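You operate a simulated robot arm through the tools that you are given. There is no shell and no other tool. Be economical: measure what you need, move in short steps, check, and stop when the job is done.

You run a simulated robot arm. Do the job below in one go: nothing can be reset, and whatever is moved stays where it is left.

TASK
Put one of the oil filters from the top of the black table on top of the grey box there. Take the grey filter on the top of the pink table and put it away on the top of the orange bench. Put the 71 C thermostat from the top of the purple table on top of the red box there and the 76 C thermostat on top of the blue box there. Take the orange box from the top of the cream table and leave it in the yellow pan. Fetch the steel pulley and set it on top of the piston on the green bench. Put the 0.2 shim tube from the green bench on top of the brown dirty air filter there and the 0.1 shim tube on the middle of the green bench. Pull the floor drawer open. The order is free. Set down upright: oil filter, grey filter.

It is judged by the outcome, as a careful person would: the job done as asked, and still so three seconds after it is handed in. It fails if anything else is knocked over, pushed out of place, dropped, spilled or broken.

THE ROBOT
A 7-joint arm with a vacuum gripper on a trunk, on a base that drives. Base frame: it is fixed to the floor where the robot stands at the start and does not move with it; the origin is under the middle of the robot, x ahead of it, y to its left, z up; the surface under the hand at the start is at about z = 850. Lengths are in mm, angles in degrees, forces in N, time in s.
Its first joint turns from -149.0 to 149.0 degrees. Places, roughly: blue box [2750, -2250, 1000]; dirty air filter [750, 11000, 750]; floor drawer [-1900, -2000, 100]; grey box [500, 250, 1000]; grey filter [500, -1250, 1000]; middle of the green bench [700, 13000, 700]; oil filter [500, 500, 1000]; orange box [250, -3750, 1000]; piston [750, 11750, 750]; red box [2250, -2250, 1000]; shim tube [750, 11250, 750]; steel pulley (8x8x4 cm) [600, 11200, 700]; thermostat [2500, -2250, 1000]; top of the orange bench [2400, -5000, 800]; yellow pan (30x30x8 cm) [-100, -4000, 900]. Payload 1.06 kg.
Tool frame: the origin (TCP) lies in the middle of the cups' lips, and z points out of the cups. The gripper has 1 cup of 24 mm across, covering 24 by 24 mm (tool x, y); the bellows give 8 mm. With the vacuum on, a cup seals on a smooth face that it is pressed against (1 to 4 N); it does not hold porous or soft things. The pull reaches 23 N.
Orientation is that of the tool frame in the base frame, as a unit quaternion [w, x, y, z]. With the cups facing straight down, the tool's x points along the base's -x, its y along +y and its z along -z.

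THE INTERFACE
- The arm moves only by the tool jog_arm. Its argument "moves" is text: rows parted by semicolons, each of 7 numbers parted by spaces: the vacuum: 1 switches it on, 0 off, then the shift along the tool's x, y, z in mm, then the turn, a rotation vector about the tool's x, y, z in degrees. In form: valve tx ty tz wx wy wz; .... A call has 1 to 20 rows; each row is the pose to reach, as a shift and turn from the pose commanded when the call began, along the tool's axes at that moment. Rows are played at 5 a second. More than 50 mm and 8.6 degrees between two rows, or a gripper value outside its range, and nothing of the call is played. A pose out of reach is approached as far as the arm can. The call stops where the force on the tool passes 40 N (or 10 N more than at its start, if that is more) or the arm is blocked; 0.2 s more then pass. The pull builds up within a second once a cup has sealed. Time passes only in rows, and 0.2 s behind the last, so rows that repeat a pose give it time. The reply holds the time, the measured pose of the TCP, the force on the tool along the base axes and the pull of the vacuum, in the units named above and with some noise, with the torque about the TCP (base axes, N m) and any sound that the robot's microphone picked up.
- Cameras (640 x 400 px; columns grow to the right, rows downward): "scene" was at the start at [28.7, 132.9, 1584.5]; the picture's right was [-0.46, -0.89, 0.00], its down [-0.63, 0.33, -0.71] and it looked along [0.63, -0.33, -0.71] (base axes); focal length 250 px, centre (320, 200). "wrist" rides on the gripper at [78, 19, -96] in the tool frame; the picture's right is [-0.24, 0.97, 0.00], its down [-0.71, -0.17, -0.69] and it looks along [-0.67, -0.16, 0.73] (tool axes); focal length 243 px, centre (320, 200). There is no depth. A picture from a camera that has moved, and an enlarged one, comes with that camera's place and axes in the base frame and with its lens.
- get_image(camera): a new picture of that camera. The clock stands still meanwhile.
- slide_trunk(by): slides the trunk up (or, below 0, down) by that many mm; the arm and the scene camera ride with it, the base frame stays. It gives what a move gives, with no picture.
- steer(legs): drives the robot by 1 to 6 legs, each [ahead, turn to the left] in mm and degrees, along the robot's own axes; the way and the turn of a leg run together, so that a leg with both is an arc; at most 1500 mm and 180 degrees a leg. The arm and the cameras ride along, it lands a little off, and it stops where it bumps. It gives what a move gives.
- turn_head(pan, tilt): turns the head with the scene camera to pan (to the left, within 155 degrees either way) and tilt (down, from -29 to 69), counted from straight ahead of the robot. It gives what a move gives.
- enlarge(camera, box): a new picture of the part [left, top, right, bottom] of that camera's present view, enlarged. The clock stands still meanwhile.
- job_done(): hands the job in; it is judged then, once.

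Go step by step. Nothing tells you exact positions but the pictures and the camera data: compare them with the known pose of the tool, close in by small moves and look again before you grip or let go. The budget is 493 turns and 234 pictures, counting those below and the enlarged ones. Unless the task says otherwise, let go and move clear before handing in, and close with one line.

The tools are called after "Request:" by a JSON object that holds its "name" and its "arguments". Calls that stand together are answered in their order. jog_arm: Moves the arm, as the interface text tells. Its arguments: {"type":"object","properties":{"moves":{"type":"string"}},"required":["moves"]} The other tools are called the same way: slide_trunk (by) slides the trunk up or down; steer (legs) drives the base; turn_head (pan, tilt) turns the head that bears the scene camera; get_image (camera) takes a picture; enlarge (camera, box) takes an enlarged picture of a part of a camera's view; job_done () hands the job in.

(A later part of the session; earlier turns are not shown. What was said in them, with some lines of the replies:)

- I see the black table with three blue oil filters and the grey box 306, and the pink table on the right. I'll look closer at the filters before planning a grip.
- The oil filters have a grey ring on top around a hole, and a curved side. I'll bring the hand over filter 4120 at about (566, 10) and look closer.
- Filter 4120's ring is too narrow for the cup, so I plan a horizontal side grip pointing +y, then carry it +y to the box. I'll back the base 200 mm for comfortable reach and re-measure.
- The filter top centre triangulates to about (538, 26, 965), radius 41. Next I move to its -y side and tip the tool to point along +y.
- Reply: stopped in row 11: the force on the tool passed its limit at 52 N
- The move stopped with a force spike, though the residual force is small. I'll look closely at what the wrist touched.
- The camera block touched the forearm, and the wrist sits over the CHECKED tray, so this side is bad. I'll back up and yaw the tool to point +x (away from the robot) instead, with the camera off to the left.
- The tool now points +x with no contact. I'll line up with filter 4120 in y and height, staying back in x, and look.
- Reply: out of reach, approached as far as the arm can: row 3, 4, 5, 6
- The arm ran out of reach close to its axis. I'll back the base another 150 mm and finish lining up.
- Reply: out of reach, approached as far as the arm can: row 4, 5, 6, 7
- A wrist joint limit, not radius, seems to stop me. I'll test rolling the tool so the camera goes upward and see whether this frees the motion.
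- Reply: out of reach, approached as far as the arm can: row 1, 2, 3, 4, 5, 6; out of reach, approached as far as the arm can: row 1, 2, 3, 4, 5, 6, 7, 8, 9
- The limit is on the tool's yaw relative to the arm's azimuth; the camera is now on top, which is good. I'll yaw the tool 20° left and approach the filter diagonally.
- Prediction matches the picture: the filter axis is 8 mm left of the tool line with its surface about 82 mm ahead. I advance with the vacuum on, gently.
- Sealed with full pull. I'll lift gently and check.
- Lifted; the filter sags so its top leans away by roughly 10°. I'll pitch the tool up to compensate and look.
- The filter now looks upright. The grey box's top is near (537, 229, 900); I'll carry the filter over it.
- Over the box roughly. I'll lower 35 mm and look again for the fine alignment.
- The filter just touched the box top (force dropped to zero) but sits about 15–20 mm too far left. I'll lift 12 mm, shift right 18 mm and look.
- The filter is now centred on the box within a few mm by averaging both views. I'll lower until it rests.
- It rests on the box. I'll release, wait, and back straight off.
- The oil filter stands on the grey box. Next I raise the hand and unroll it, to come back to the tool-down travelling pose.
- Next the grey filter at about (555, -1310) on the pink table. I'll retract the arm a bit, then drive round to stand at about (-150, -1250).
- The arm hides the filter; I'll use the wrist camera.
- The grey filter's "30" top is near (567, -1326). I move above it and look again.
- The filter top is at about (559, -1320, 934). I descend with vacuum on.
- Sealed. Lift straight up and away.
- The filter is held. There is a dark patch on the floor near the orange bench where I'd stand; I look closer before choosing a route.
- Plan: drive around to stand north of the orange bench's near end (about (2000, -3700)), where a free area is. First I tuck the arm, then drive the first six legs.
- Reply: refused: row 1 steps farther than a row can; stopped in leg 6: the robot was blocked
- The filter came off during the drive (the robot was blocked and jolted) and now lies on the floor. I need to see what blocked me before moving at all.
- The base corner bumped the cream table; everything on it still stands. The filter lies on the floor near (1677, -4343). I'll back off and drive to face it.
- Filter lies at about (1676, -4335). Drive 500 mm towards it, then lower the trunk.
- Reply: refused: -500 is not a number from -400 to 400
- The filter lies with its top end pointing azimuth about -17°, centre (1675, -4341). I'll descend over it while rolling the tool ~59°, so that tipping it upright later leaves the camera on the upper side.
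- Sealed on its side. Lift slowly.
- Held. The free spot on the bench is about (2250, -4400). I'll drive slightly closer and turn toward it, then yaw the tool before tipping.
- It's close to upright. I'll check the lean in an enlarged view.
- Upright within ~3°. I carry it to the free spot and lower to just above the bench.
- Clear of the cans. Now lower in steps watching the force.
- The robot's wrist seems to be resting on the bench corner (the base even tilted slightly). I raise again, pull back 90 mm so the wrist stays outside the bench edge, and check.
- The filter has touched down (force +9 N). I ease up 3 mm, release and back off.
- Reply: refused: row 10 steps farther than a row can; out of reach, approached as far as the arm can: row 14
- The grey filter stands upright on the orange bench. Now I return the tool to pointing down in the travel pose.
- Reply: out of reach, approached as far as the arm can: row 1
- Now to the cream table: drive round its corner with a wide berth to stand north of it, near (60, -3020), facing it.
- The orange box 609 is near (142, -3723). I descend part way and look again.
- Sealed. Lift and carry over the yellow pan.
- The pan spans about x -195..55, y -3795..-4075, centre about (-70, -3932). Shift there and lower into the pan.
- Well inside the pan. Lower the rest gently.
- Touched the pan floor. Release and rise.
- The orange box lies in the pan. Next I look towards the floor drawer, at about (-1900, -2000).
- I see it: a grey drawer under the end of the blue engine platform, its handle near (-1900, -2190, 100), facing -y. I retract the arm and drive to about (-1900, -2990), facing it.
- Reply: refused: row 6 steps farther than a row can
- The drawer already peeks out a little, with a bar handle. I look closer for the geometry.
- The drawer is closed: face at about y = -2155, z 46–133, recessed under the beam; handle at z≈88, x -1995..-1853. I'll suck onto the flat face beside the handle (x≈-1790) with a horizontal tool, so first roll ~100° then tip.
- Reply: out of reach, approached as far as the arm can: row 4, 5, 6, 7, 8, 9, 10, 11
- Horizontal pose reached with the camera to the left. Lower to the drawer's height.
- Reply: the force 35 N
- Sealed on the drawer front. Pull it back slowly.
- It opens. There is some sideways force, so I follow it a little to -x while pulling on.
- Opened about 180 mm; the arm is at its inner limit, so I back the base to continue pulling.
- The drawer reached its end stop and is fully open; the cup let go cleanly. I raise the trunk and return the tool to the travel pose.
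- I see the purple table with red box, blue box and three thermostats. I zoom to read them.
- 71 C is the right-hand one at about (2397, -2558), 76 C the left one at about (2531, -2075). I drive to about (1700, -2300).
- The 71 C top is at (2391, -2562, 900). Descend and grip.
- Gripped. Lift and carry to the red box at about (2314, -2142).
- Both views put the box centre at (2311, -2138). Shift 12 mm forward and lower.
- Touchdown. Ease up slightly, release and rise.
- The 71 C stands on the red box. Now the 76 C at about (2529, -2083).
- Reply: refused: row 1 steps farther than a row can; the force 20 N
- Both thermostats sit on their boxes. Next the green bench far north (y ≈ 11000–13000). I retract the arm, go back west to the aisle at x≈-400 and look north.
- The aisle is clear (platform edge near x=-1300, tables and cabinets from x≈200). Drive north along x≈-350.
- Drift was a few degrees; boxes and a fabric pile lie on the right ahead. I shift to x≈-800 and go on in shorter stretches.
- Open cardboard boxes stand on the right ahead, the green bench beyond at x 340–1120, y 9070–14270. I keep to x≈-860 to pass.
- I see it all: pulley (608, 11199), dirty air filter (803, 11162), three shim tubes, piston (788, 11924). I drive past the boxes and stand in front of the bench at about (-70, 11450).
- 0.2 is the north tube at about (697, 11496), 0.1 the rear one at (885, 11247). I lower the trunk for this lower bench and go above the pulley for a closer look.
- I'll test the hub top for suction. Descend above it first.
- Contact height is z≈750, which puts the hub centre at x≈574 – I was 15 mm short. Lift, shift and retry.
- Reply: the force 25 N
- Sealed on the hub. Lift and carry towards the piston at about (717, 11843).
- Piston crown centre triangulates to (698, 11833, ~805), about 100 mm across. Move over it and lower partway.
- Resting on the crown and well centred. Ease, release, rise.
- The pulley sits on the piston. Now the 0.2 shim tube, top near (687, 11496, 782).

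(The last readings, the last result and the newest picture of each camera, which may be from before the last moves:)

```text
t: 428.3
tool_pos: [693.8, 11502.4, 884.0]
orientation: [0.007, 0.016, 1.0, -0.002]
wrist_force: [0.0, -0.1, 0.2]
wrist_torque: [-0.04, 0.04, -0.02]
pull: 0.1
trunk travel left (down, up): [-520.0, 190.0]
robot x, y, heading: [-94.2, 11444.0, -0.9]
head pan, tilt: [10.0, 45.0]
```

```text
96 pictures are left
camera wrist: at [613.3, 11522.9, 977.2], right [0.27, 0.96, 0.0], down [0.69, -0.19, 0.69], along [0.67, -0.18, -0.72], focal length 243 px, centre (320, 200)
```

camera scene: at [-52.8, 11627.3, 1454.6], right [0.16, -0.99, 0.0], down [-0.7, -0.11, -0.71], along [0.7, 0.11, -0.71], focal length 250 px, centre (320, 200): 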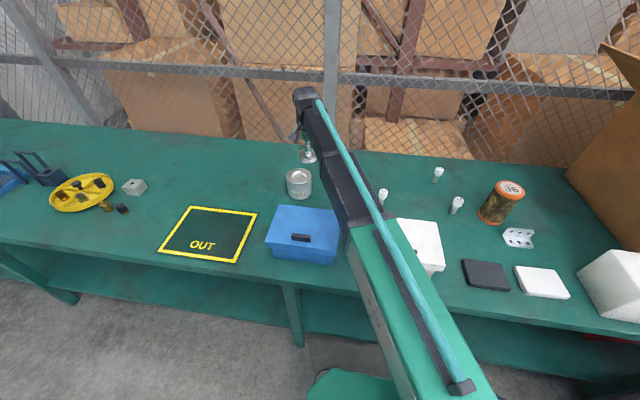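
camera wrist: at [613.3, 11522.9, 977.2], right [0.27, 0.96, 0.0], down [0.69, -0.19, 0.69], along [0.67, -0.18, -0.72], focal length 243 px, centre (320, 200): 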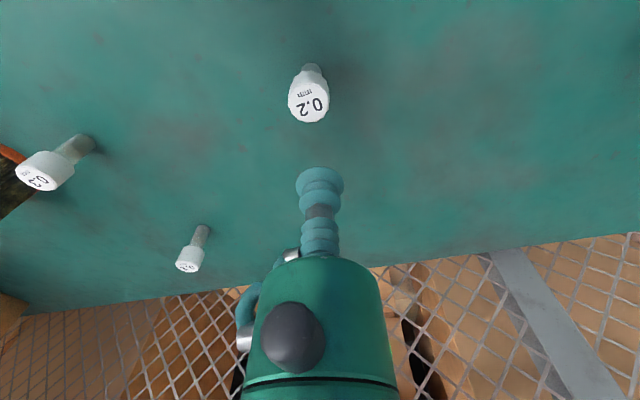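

Request:
{"name": "jog_arm", "arguments": {"moves": "0 6 -6 40 0 0 0;0 6 -6.4 75 0 0 0;0 6 -6.4 75 0 0 0"}}

Request:
{"name": "enlarge", "arguments": {"camera": "wrist", "box": [240, 80, 400, 240]}}

```text
t: 429.1
tool_pos: [685.2, 11496.8, 809.4]
orientation: [0.007, 0.015, 1.0, -0.002]
wrist_force: [-0.3, 0.1, -0.7]
wrist_torque: [0.01, 0.01, -0.01]
pull: 0.1
trunk travel left (down, up): [-520.0, 190.0]
robot x, y, heading: [-90.8, 11443.6, -0.8]
head pan, tilt: [10.0, 45.0]
```

```text
2.50 times, centred on (320, 160) of wrist
camera zoom: at [606.7, 11517.2, 902.7], right [0.27, 0.96, 0.0], down [0.69, -0.19, 0.7], along [0.67, -0.18, -0.72], focal length 606 px, centre (320, 300)
```

zoom: 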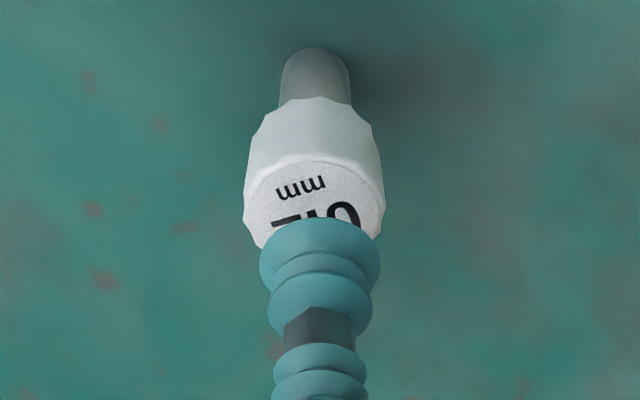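

Request:
{"name": "jog_arm", "arguments": {"moves": "1 -4 -3 10 0 0 0;1 -4 -3 20 0 0 0;1 -4 -3 25 0 0 0;1 -4 -3 28 0 0 0;1 -4 -3 30 0 0 0;1 -4 -3 30 0 0 0"}}

```text
t: 430.5
tool_pos: [690.2, 11492.3, 782.9]
orientation: [0.009, 0.016, 1.0, 0.0]
wrist_force: [2.0, 1.0, 22.4]
wrist_torque: [0.06, 0.11, -0.02]
pull: 23.4
trunk travel left (down, up): [-520.0, 190.0]
robot x, y, heading: [-92.0, 11440.1, -0.9]
head pan, tilt: [10.0, 45.0]
stopped in row 6: the force on the tool passed its limit at 41 N (the readings are from after the stop); the commanded pose is now the measured one
```

Sealed. Lift and carry to the dirty air filter (top near (713, 11043, 833)).

Request:
{"name": "jog_arm", "arguments": {"moves": "1 0 0 -10 0 0 0;1 0 0 -50 0 0 0;1 0 0 -95 0 0 0;1 0 0 -140 0 0 0;1 0 0 -190 0 0 0;1 -3 -45 -190 0 0 0;1 -6 -90 -190 0 0 0;1 -9 -135 -190 0 0 0;1 -12 -180 -190 0 0 0;1 -15 -225 -190 0 0 0;1 -18 -270 -190 0 0 0;1 -21 -315 -190 0 0 0;1 -24 -360 -190 0 0 0;1 -27 -400 -190 0 0 0;1 -27 -400 -190 0 0 0"}}

Request:
{"name": "get_image", "arguments": {"camera": "wrist"}}

Request:
{"name": "turn_head", "arguments": {"pan": -15, "tilt": 40}}

Request:
{"name": "get_image", "arguments": {"camera": "scene"}}

```text
t: 433.7
tool_pos: [701.2, 11092.2, 974.6]
orientation: [0.008, 0.017, 1.0, -0.001]
wrist_force: [0.7, -0.8, 0.4]
wrist_torque: [0.04, 0.02, 0.0]
pull: 22.7
trunk travel left (down, up): [-520.0, 190.0]
robot x, y, heading: [-91.0, 11441.2, -0.9]
head pan, tilt: [10.0, 45.0]
```

```text
94 pictures are left
camera wrist: at [622.5, 11112.2, 1067.3], right [0.27, 0.96, 0.0], down [0.69, -0.19, 0.7], along [0.67, -0.18, -0.72], focal length 243 px, centre (320, 200)
```

wrist: 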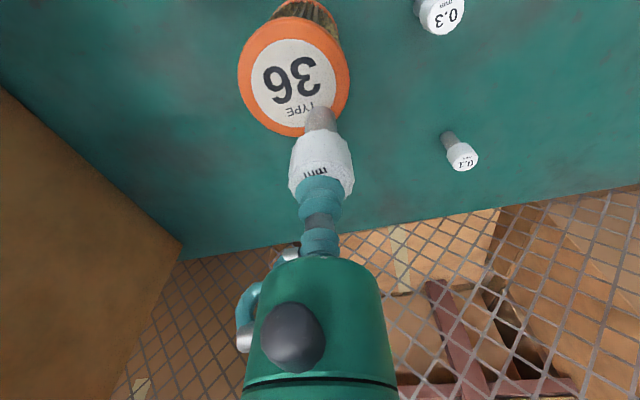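

```text
t: 434.6
tool_pos: [701.2, 11091.4, 973.1]
orientation: [0.008, 0.016, 1.0, -0.001]
wrist_force: [0.4, 0.0, -1.0]
wrist_torque: [0.02, 0.02, 0.04]
pull: 23.0
trunk travel left (down, up): [-520.0, 190.0]
robot x, y, heading: [-93.4, 11444.8, -0.9]
head pan, tilt: [-15.0, 40.0]
```

```text
93 pictures are left
camera scene: at [-51.6, 11591.0, 1461.9], right [-0.27, -0.96, 0.0], down [-0.62, 0.18, -0.77], along [0.74, -0.21, -0.64], focal length 250 px, centre (320, 200)
```

scene: 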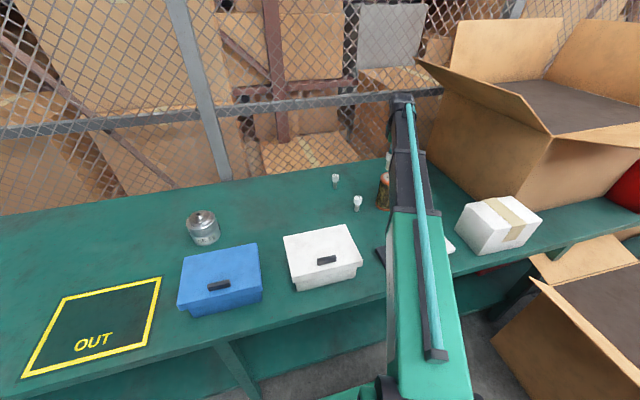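

Refined filter top: about (686, 11071, 856). Shift over it and lower a little.

Request:
{"name": "jog_arm", "arguments": {"moves": "1 13 -21.5 0 0 0 0;1 13 -21.5 20 0 0 0;1 13 -21.5 20 0 0 0"}}

Request:
{"name": "get_image", "arguments": {"camera": "wrist"}}

Request:
{"name": "enlarge", "arguments": {"camera": "scene", "box": [340, 110, 440, 220]}}

```text
t: 435.4
tool_pos: [685.9, 11071.8, 954.2]
orientation: [0.007, 0.016, 1.0, -0.001]
wrist_force: [0.6, -0.4, -1.2]
wrist_torque: [0.03, 0.06, 0.01]
pull: 22.4
trunk travel left (down, up): [-520.0, 190.0]
robot x, y, heading: [-95.0, 11440.6, -1.0]
head pan, tilt: [-15.0, 40.0]
```

```text
92 pictures are left
camera wrist: at [608.0, 11092.1, 1046.5], right [0.27, 0.96, 0.0], down [0.69, -0.19, 0.7], along [0.67, -0.18, -0.72], focal length 243 px, centre (320, 200)
```

wrist: 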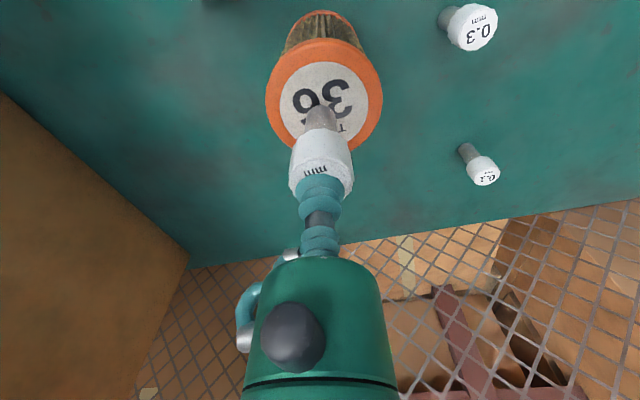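

```text
3.64 times, centred on (390, 165) of scene
camera zoom: at [-51.4, 11591.0, 1461.9], right [-0.27, -0.96, 0.0], down [-0.62, 0.18, -0.77], along [0.74, -0.21, -0.64], focal length 910 px, centre (66, 327)
```

zoom: 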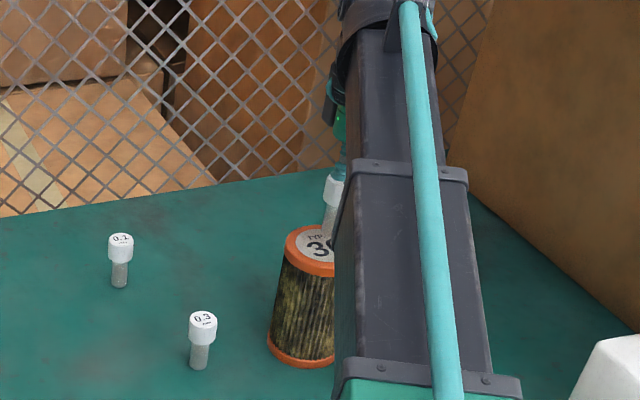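

Request:
{"name": "jog_arm", "arguments": {"moves": "1 6 4.5 5 0 0 0;1 6 4.5 12 0 0 0;1 6 4.5 18 0 0 0;1 6 4.5 21 0 0 0;1 6 4.5 21 0 0 0"}}

Request:
{"name": "get_image", "arguments": {"camera": "wrist"}}

```text
t: 436.6
tool_pos: [681.5, 11076.7, 933.4]
orientation: [0.009, 0.016, 1.0, -0.001]
wrist_force: [4.3, -1.3, 26.5]
wrist_torque: [-0.03, 0.1, 0.0]
pull: 22.1
trunk travel left (down, up): [-520.0, 190.0]
robot x, y, heading: [-94.3, 11446.1, -0.6]
head pan, tilt: [-15.0, 40.0]
```

```text
90 pictures are left
camera wrist: at [601.4, 11097.5, 1027.0], right [0.27, 0.96, 0.0], down [0.69, -0.19, 0.7], along [0.67, -0.19, -0.72], focal length 243 px, centre (320, 200)
```

wrist: 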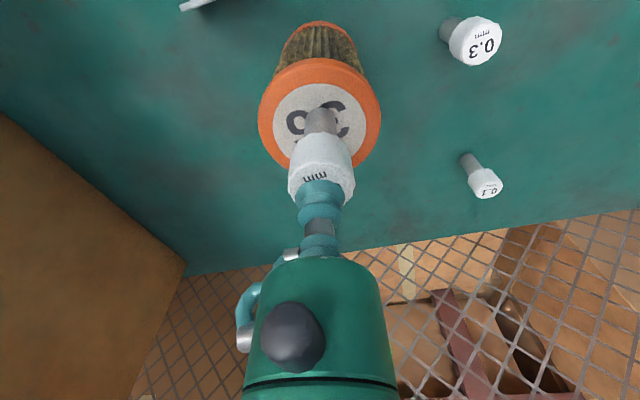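

Touching, centred on the filter top. Ease up and check force.

Request:
{"name": "jog_arm", "arguments": {"moves": "1 0 0 -3 0 0 0;1 0 0 -5 0 0 0;1 0 0 -5 0 0 0"}}

```text
t: 437.4
tool_pos: [683.5, 11075.1, 936.7]
orientation: [0.008, 0.016, 1.0, -0.001]
wrist_force: [0.8, -0.5, -0.1]
wrist_torque: [-0.02, 0.0, 0.01]
pull: 22.8
trunk travel left (down, up): [-520.0, 190.0]
robot x, y, heading: [-91.3, 11443.4, -0.9]
head pan, tilt: [-15.0, 40.0]
```

Request:
{"name": "jog_arm", "arguments": {"moves": "1 0 0 1 0 0 0;0 0 0 1 0 0 0;0 0 0 1 0 0 0;0 0 0 1 0 0 0;0 0 0 1 0 0 0;0 0 0 0 0 0 0;0 0 0 -5 0 0 0;0 0 0 -20 0 0 0;0 0 0 -60 0 0 0;0 0 0 -80 0 0 0"}}

Request:
{"name": "get_image", "arguments": {"camera": "wrist"}}

```text
t: 439.6
tool_pos: [680.5, 11075.2, 1016.3]
orientation: [0.008, 0.016, 1.0, -0.002]
wrist_force: [0.7, -0.1, -0.8]
wrist_torque: [0.02, -0.01, -0.02]
pull: 0.0
trunk travel left (down, up): [-520.0, 190.0]
robot x, y, heading: [-90.9, 11439.9, -1.0]
head pan, tilt: [-15.0, 40.0]
```

```text
89 pictures are left
camera wrist: at [601.8, 11096.3, 1109.8], right [0.27, 0.96, 0.0], down [0.69, -0.19, 0.7], along [0.67, -0.18, -0.72], focal length 243 px, centre (320, 200)
```

wrist: 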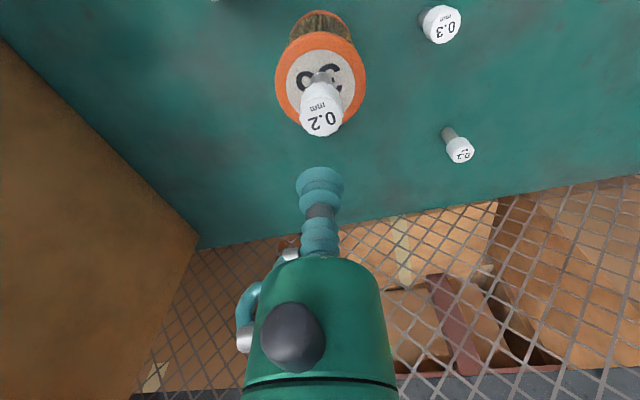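

The 0.2 tube stands on the dirty filter. The 0.1 tube at about (876, 11251) is at the edge of reach; I drive 50 mm closer and move above it.

Request:
{"name": "steer", "arguments": {"legs": [[50, 0]]}}

Request:
{"name": "jog_arm", "arguments": {"moves": "0 -14 40 0 0 0 0;0 -35 80 0 0 0 0;0 -60 115 10 0 0 0;0 -85 145 40 0 0 0;0 -110 172 70 0 0 0;0 -135 178 110 0 0 0;0 -135 178 110 0 0 0"}}

Request:
{"name": "get_image", "arguments": {"camera": "wrist"}}

```text
t: 440.5
tool_pos: [730.7, 11073.5, 1015.1]
orientation: [0.008, 0.016, 1.0, -0.001]
wrist_force: [0.3, -0.1, -0.8]
wrist_torque: [0.0, -0.01, 0.02]
pull: 0.1
trunk travel left (down, up): [-520.0, 190.0]
robot x, y, heading: [-38.9, 11444.4, -0.8]
head pan, tilt: [-15.0, 40.0]
```

```text
t: 442.1
tool_pos: [874.8, 11243.7, 906.9]
orientation: [0.008, 0.017, 1.0, -0.001]
wrist_force: [-0.6, -0.1, 0.2]
wrist_torque: [0.01, 0.01, -0.01]
pull: 0.0
trunk travel left (down, up): [-520.0, 190.0]
robot x, y, heading: [-36.9, 11437.8, -1.1]
head pan, tilt: [-15.0, 40.0]
```

```text
88 pictures are left
camera wrist: at [795.8, 11264.8, 1001.0], right [0.27, 0.96, 0.0], down [0.69, -0.19, 0.7], along [0.67, -0.19, -0.72], focal length 243 px, centre (320, 200)
```

wrist: 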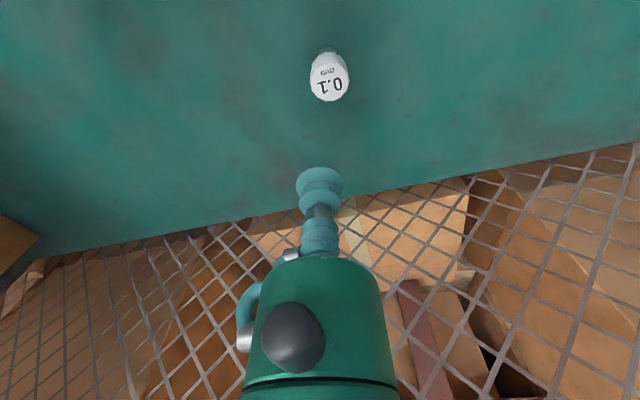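

0.1 confirmed at (869, 11252). Descend and grip.

Request:
{"name": "jog_arm", "arguments": {"moves": "0 6 8 45 0 0 0;0 6 8 85 0 0 0;0 6 8 85 0 0 0"}}

Request:
{"name": "enlarge", "arguments": {"camera": "wrist", "box": [240, 80, 400, 240]}}

```text
t: 442.9
tool_pos: [870.1, 11250.5, 822.3]
orientation: [0.008, 0.017, 1.0, -0.001]
wrist_force: [0.6, -0.5, -1.0]
wrist_torque: [0.05, -0.01, 0.01]
pull: 0.0
trunk travel left (down, up): [-520.0, 190.0]
robot x, y, heading: [-39.1, 11439.9, -0.8]
head pan, tilt: [-15.0, 40.0]
```

```text
2.50 times, centred on (320, 160) of wrist
camera zoom: at [791.2, 11272.5, 915.4], right [0.27, 0.96, 0.0], down [0.69, -0.19, 0.7], along [0.67, -0.19, -0.72], focal length 606 px, centre (320, 300)
```

zoom: 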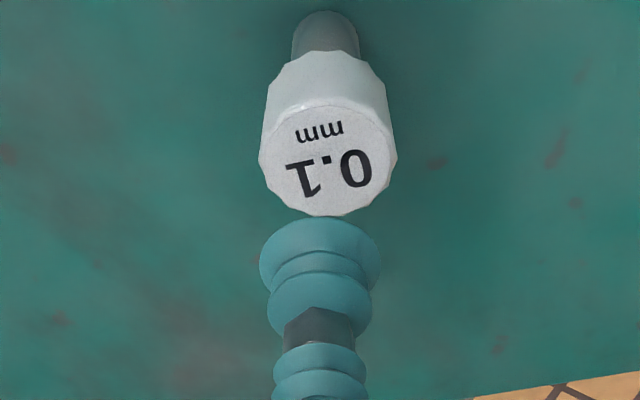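

Request:
{"name": "jog_arm", "arguments": {"moves": "1 2.5 2 18 0 0 0;1 2.5 2 28 0 0 0;1 2.5 2 33 0 0 0;1 2.5 2 35 0 0 0;1 2.5 2 36 0 0 0;1 2.5 2 36 0 0 0"}}

```text
t: 444.3
tool_pos: [866.8, 11257.0, 788.4]
orientation: [0.008, 0.017, 1.0, -0.002]
wrist_force: [1.8, -2.5, 18.9]
wrist_torque: [-0.07, 0.02, 0.0]
pull: 23.2
trunk travel left (down, up): [-520.0, 190.0]
robot x, y, heading: [-44.2, 11442.6, -0.9]
head pan, tilt: [-15.0, 40.0]
```

Sealed. Lift, retract and then back off to drive north along the bench.

Request:
{"name": "jog_arm", "arguments": {"moves": "1 0 0 -10 0 0 0;1 0 0 -50 0 0 0;1 0 0 -95 0 0 0;1 0 0 -140 0 0 0;1 0 0 -185 0 0 0;1 0 0 -230 0 0 0;1 45 5 -250 0 0 0;1 90 10 -250 0 0 0;1 135 15 -250 0 0 0;1 180 20 -250 0 0 0;1 225 25 -250 0 0 0;1 260 30 -250 0 0 0;1 260 30 -250 0 0 0"}}

Request:
{"name": "turn_head", "arguments": {"pan": 55, "tilt": 30}}

Request:
{"name": "get_image", "arguments": {"camera": "scene"}}

```text
t: 447.1
tool_pos: [603.0, 11295.7, 1033.2]
orientation: [0.008, 0.017, 1.0, -0.002]
wrist_force: [-0.4, 0.1, -0.9]
wrist_torque: [-0.04, 0.01, -0.02]
pull: 23.2
trunk travel left (down, up): [-520.0, 190.0]
robot x, y, heading: [-41.7, 11443.0, -0.6]
head pan, tilt: [-15.0, 40.0]
```

```text
t: 448.5
tool_pos: [602.7, 11295.4, 1031.9]
orientation: [0.008, 0.017, 1.0, -0.002]
wrist_force: [-0.5, 0.1, -0.6]
wrist_torque: [0.0, 0.04, -0.02]
pull: 22.8
trunk travel left (down, up): [-520.0, 190.0]
robot x, y, heading: [-39.4, 11440.6, -1.2]
head pan, tilt: [55.0, 30.0]
```

```text
86 pictures are left
camera scene: at [-29.9, 11686.7, 1477.2], right [0.81, -0.59, 0.0], down [-0.29, -0.4, -0.87], along [0.51, 0.7, -0.5], focal length 250 px, centre (320, 200)
```

scene: 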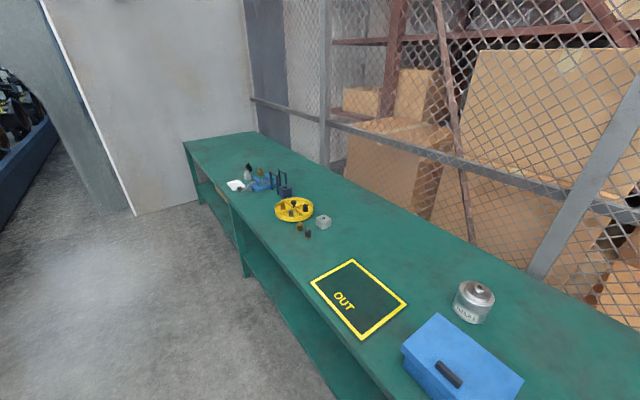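

The bench's middle area around (700, 13000) has a tray and a tool rack; a free spot is about (790, 12860). I back off and drive north with the tube held.

Request:
{"name": "steer", "arguments": {"legs": [[-350, 0], [0, 91]]}}

Request:
{"name": "steer", "arguments": {"legs": [[1380, 0]]}}

```text
t: 454.7
tool_pos: [-264.9, 12098.8, 1033.0]
orientation: [0.007, -0.706, 0.708, 0.004]
wrist_force: [0.5, -1.0, -1.3]
wrist_torque: [-0.03, 0.04, 0.02]
pull: 23.3
trunk travel left (down, up): [-520.0, 190.0]
robot x, y, heading: [-395.2, 11446.2, 90.8]
head pan, tilt: [55.0, 30.0]
```

```text
t: 461.6
tool_pos: [-247.6, 13471.3, 1031.2]
orientation: [0.007, -0.697, 0.717, 0.004]
wrist_force: [0.3, -0.1, -0.5]
wrist_torque: [0.01, -0.03, 0.01]
pull: 22.9
trunk travel left (down, up): [-520.0, 190.0]
robot x, y, heading: [-395.7, 12825.7, 89.0]
head pan, tilt: [55.0, 30.0]
```

Request:
{"name": "steer", "arguments": {"legs": [[0, -89], [330, 0]]}}

Request:
{"name": "turn_head", "arguments": {"pan": 20, "tilt": 45}}

Request:
{"name": "get_image", "arguments": {"camera": "scene"}}

Request:
{"name": "get_image", "arguments": {"camera": "wrist"}}

```text
t: 467.6
tool_pos: [582.8, 12665.2, 1032.1]
orientation: [0.009, 0.022, 1.0, -0.002]
wrist_force: [0.8, 0.4, 0.0]
wrist_torque: [0.0, -0.01, -0.03]
pull: 23.2
trunk travel left (down, up): [-520.0, 190.0]
robot x, y, heading: [-61.3, 12818.3, -1.6]
head pan, tilt: [55.0, 30.0]
```

```text
t: 468.6
tool_pos: [583.5, 12664.5, 1032.8]
orientation: [0.008, 0.022, 1.0, -0.002]
wrist_force: [0.0, 0.0, -0.5]
wrist_torque: [0.02, -0.01, 0.02]
pull: 23.0
trunk travel left (down, up): [-520.0, 190.0]
robot x, y, heading: [-58.4, 12816.6, -1.7]
head pan, tilt: [20.0, 45.0]
```

```text
85 pictures are left
camera scene: at [-23.4, 13015.2, 1454.7], right [0.32, -0.95, 0.0], down [-0.67, -0.22, -0.71], along [0.67, 0.23, -0.71], focal length 250 px, centre (320, 200)
```

scene: 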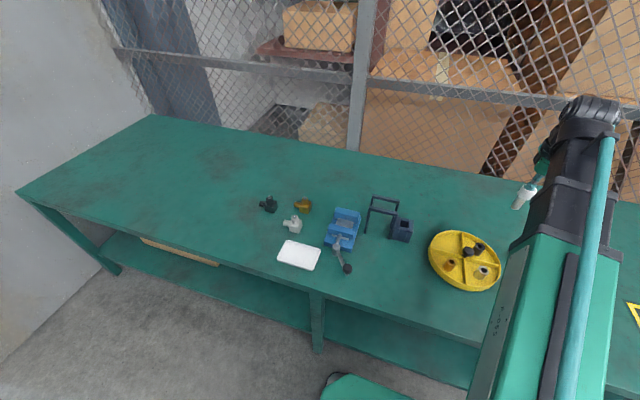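

```text
84 pictures are left
camera wrist: at [504.7, 12686.3, 1125.7], right [0.28, 0.96, 0.0], down [0.69, -0.2, 0.7], along [0.67, -0.19, -0.72], focal length 243 px, centre (320, 200)
```

wrist: 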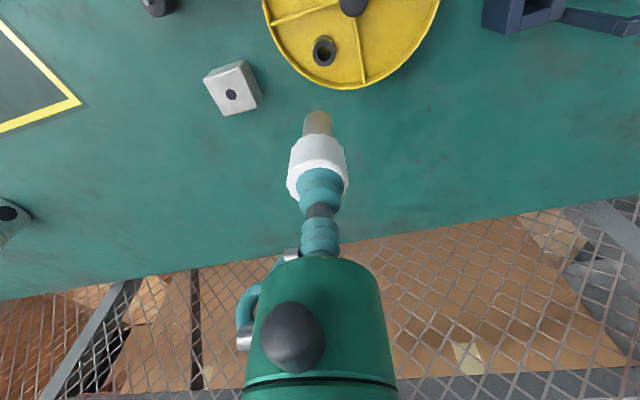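

Target (810, 12880) is free bench surface behind the tray and beside the rack. Move there and lower.

Request:
{"name": "jog_arm", "arguments": {"moves": "1 -31 32 0 0 0 0;1 -62 64 0 0 0 0;1 -93 96 0 0 0 0;1 -124 128 0 0 0 0;1 -155 160 0 0 0 0;1 -186 193 0 0 0 0;1 -217 225 0 0 0 0;1 -217 225 45 0 0 0;1 -217 225 90 0 0 0;1 -217 225 135 0 0 0;1 -217 225 180 0 0 0;1 -217 225 210 0 0 0;1 -217 225 210 0 0 0"}}

Request:
{"name": "get_image", "arguments": {"camera": "scene"}}

Request:
{"name": "get_image", "arguments": {"camera": "wrist"}}

```text
t: 471.4
tool_pos: [814.4, 12881.6, 823.7]
orientation: [0.007, 0.022, 1.0, -0.001]
wrist_force: [0.4, 1.3, -1.3]
wrist_torque: [0.01, 0.02, 0.02]
pull: 22.7
trunk travel left (down, up): [-520.0, 190.0]
robot x, y, heading: [-63.4, 12818.3, -1.1]
head pan, tilt: [20.0, 45.0]
```

```text
83 pictures are left
camera scene: at [-23.3, 13015.1, 1454.6], right [0.32, -0.95, 0.0], down [-0.67, -0.22, -0.71], along [0.67, 0.22, -0.71], focal length 250 px, centre (320, 200)
```

scene: 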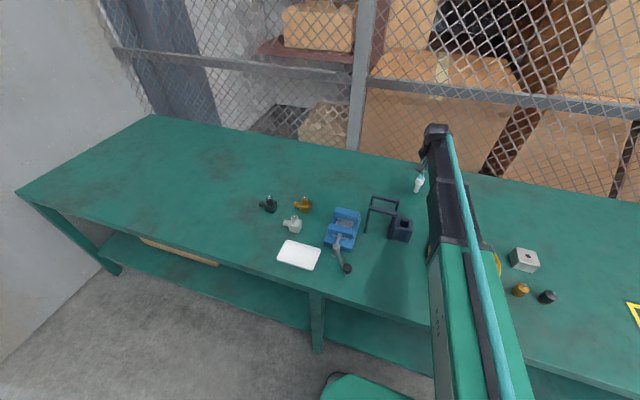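

```text
82 pictures are left
camera wrist: at [735.5, 12902.9, 917.7], right [0.28, 0.96, 0.0], down [0.69, -0.2, 0.7], along [0.67, -0.19, -0.72], focal length 243 px, centre (320, 200)
```

wrist: 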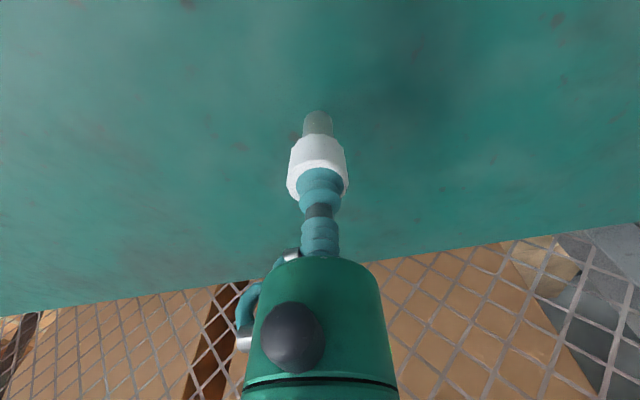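

Request:
{"name": "jog_arm", "arguments": {"moves": "1 0 0 15 0 0 0;1 0 0 26 0 0 0;1 0 0 30 0 0 0;1 0 0 33 0 0 0;1 0 0 33 0 0 0"}}

```text
t: 472.6
tool_pos: [812.4, 12879.7, 793.0]
orientation: [0.007, 0.021, 1.0, -0.001]
wrist_force: [1.5, 0.2, 5.6]
wrist_torque: [0.02, -0.02, -0.03]
pull: 23.5
trunk travel left (down, up): [-520.0, 190.0]
robot x, y, heading: [-62.5, 12816.5, -1.6]
head pan, tilt: [20.0, 45.0]
```

Touchdown with ~6 N. Ease 1.5 mm, release, rise.

Request:
{"name": "jog_arm", "arguments": {"moves": "1 0 0 -1.5 0 0 0;1 0 0 -1.5 0 0 0;0 0 0 -1.5 0 0 0;0 0 0 -1.5 0 0 0;0 0 0 -1.5 0 0 0;0 0 0 -1.5 0 0 0;0 0 0 -6 0 0 0;0 0 0 -20 0 0 0;0 0 0 -60 0 0 0;0 0 0 -100 0 0 0;0 0 0 -145 0 0 0"}}

Request:
{"name": "get_image", "arguments": {"camera": "wrist"}}

Request:
{"name": "turn_head", "arguments": {"pan": -60, "tilt": 25}}

Request:
{"name": "get_image", "arguments": {"camera": "scene"}}

```text
t: 475.0
tool_pos: [811.1, 12879.9, 939.2]
orientation: [0.009, 0.022, 1.0, -0.003]
wrist_force: [0.0, 0.2, -0.5]
wrist_torque: [-0.01, 0.02, 0.02]
pull: 0.0
trunk travel left (down, up): [-520.0, 190.0]
robot x, y, heading: [-63.5, 12817.5, -1.4]
head pan, tilt: [20.0, 45.0]
```

```text
81 pictures are left
camera wrist: at [732.2, 12901.0, 1032.3], right [0.28, 0.96, 0.0], down [0.69, -0.2, 0.7], along [0.67, -0.19, -0.72], focal length 243 px, centre (320, 200)
```

wrist: 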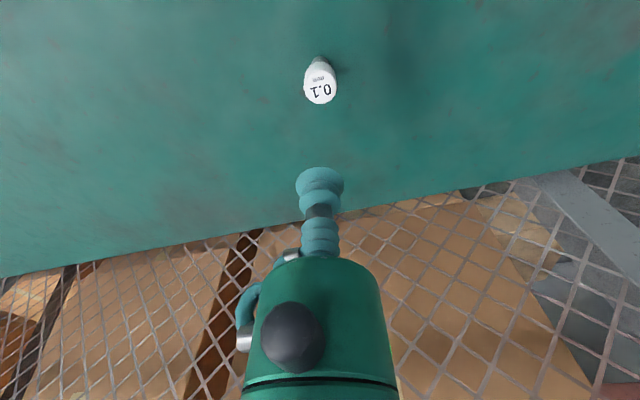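

```text
t: 476.5
tool_pos: [811.7, 12879.6, 937.7]
orientation: [0.008, 0.022, 1.0, -0.002]
wrist_force: [-0.1, 0.3, 0.8]
wrist_torque: [0.02, 0.01, -0.03]
pull: 0.1
trunk travel left (down, up): [-520.0, 190.0]
robot x, y, heading: [-64.0, 12818.3, -1.6]
head pan, tilt: [-60.0, 25.0]
```

```text
80 pictures are left
camera scene: at [-56.4, 12908.4, 1485.2], right [-0.88, -0.48, 0.0], down [-0.2, 0.37, -0.91], along [0.43, -0.8, -0.42], focal length 250 px, centre (320, 200)
```

scene: 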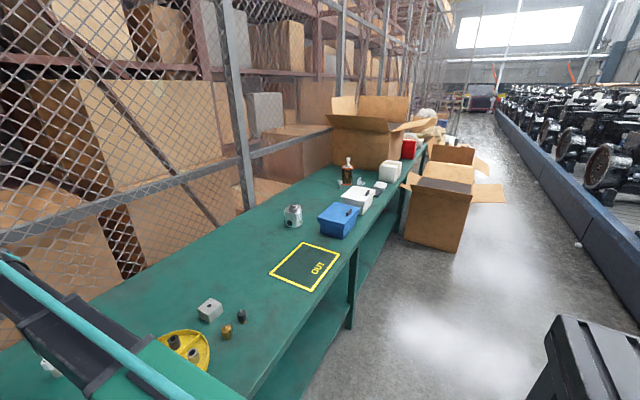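

Request:
{"name": "enlarge", "arguments": {"camera": "scene", "box": [270, 140, 430, 240]}}

```text
4.00 times, centred on (350, 190) of scene
camera zoom: at [-56.4, 12908.4, 1485.2], right [-0.88, -0.48, 0.0], down [-0.2, 0.37, -0.91], along [0.43, -0.8, -0.42], focal length 1002 px, centre (200, 240)
```

zoom: 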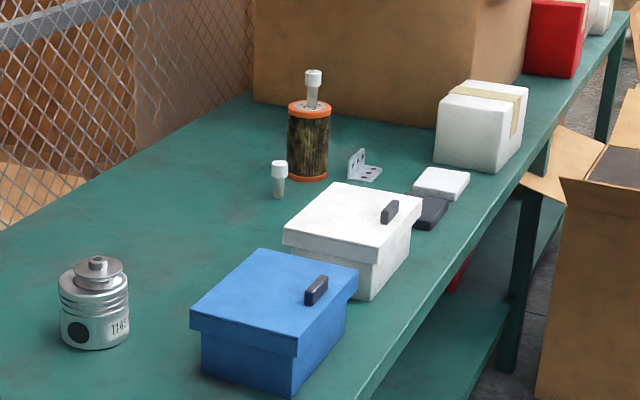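

The pulley sits on the piston, the 0.2 tube on the dirty filter and the 0.1 tube in the bench's middle area, and the hand is clear of everything. I'm handing the job in.

Request:
{"name": "job_done", "arguments": {}}

```text
The job is handed in.
```

I handed the job in with every part done. However, the grey filter fell to the floor on the way when the base bumped the cream table. I picked it up and stood it upright on the orange bench, and saw nothing else knocked over. The 0.1 shim tube is at about (811, 12880), beside the tray and tool rack that were already around the given middle point.
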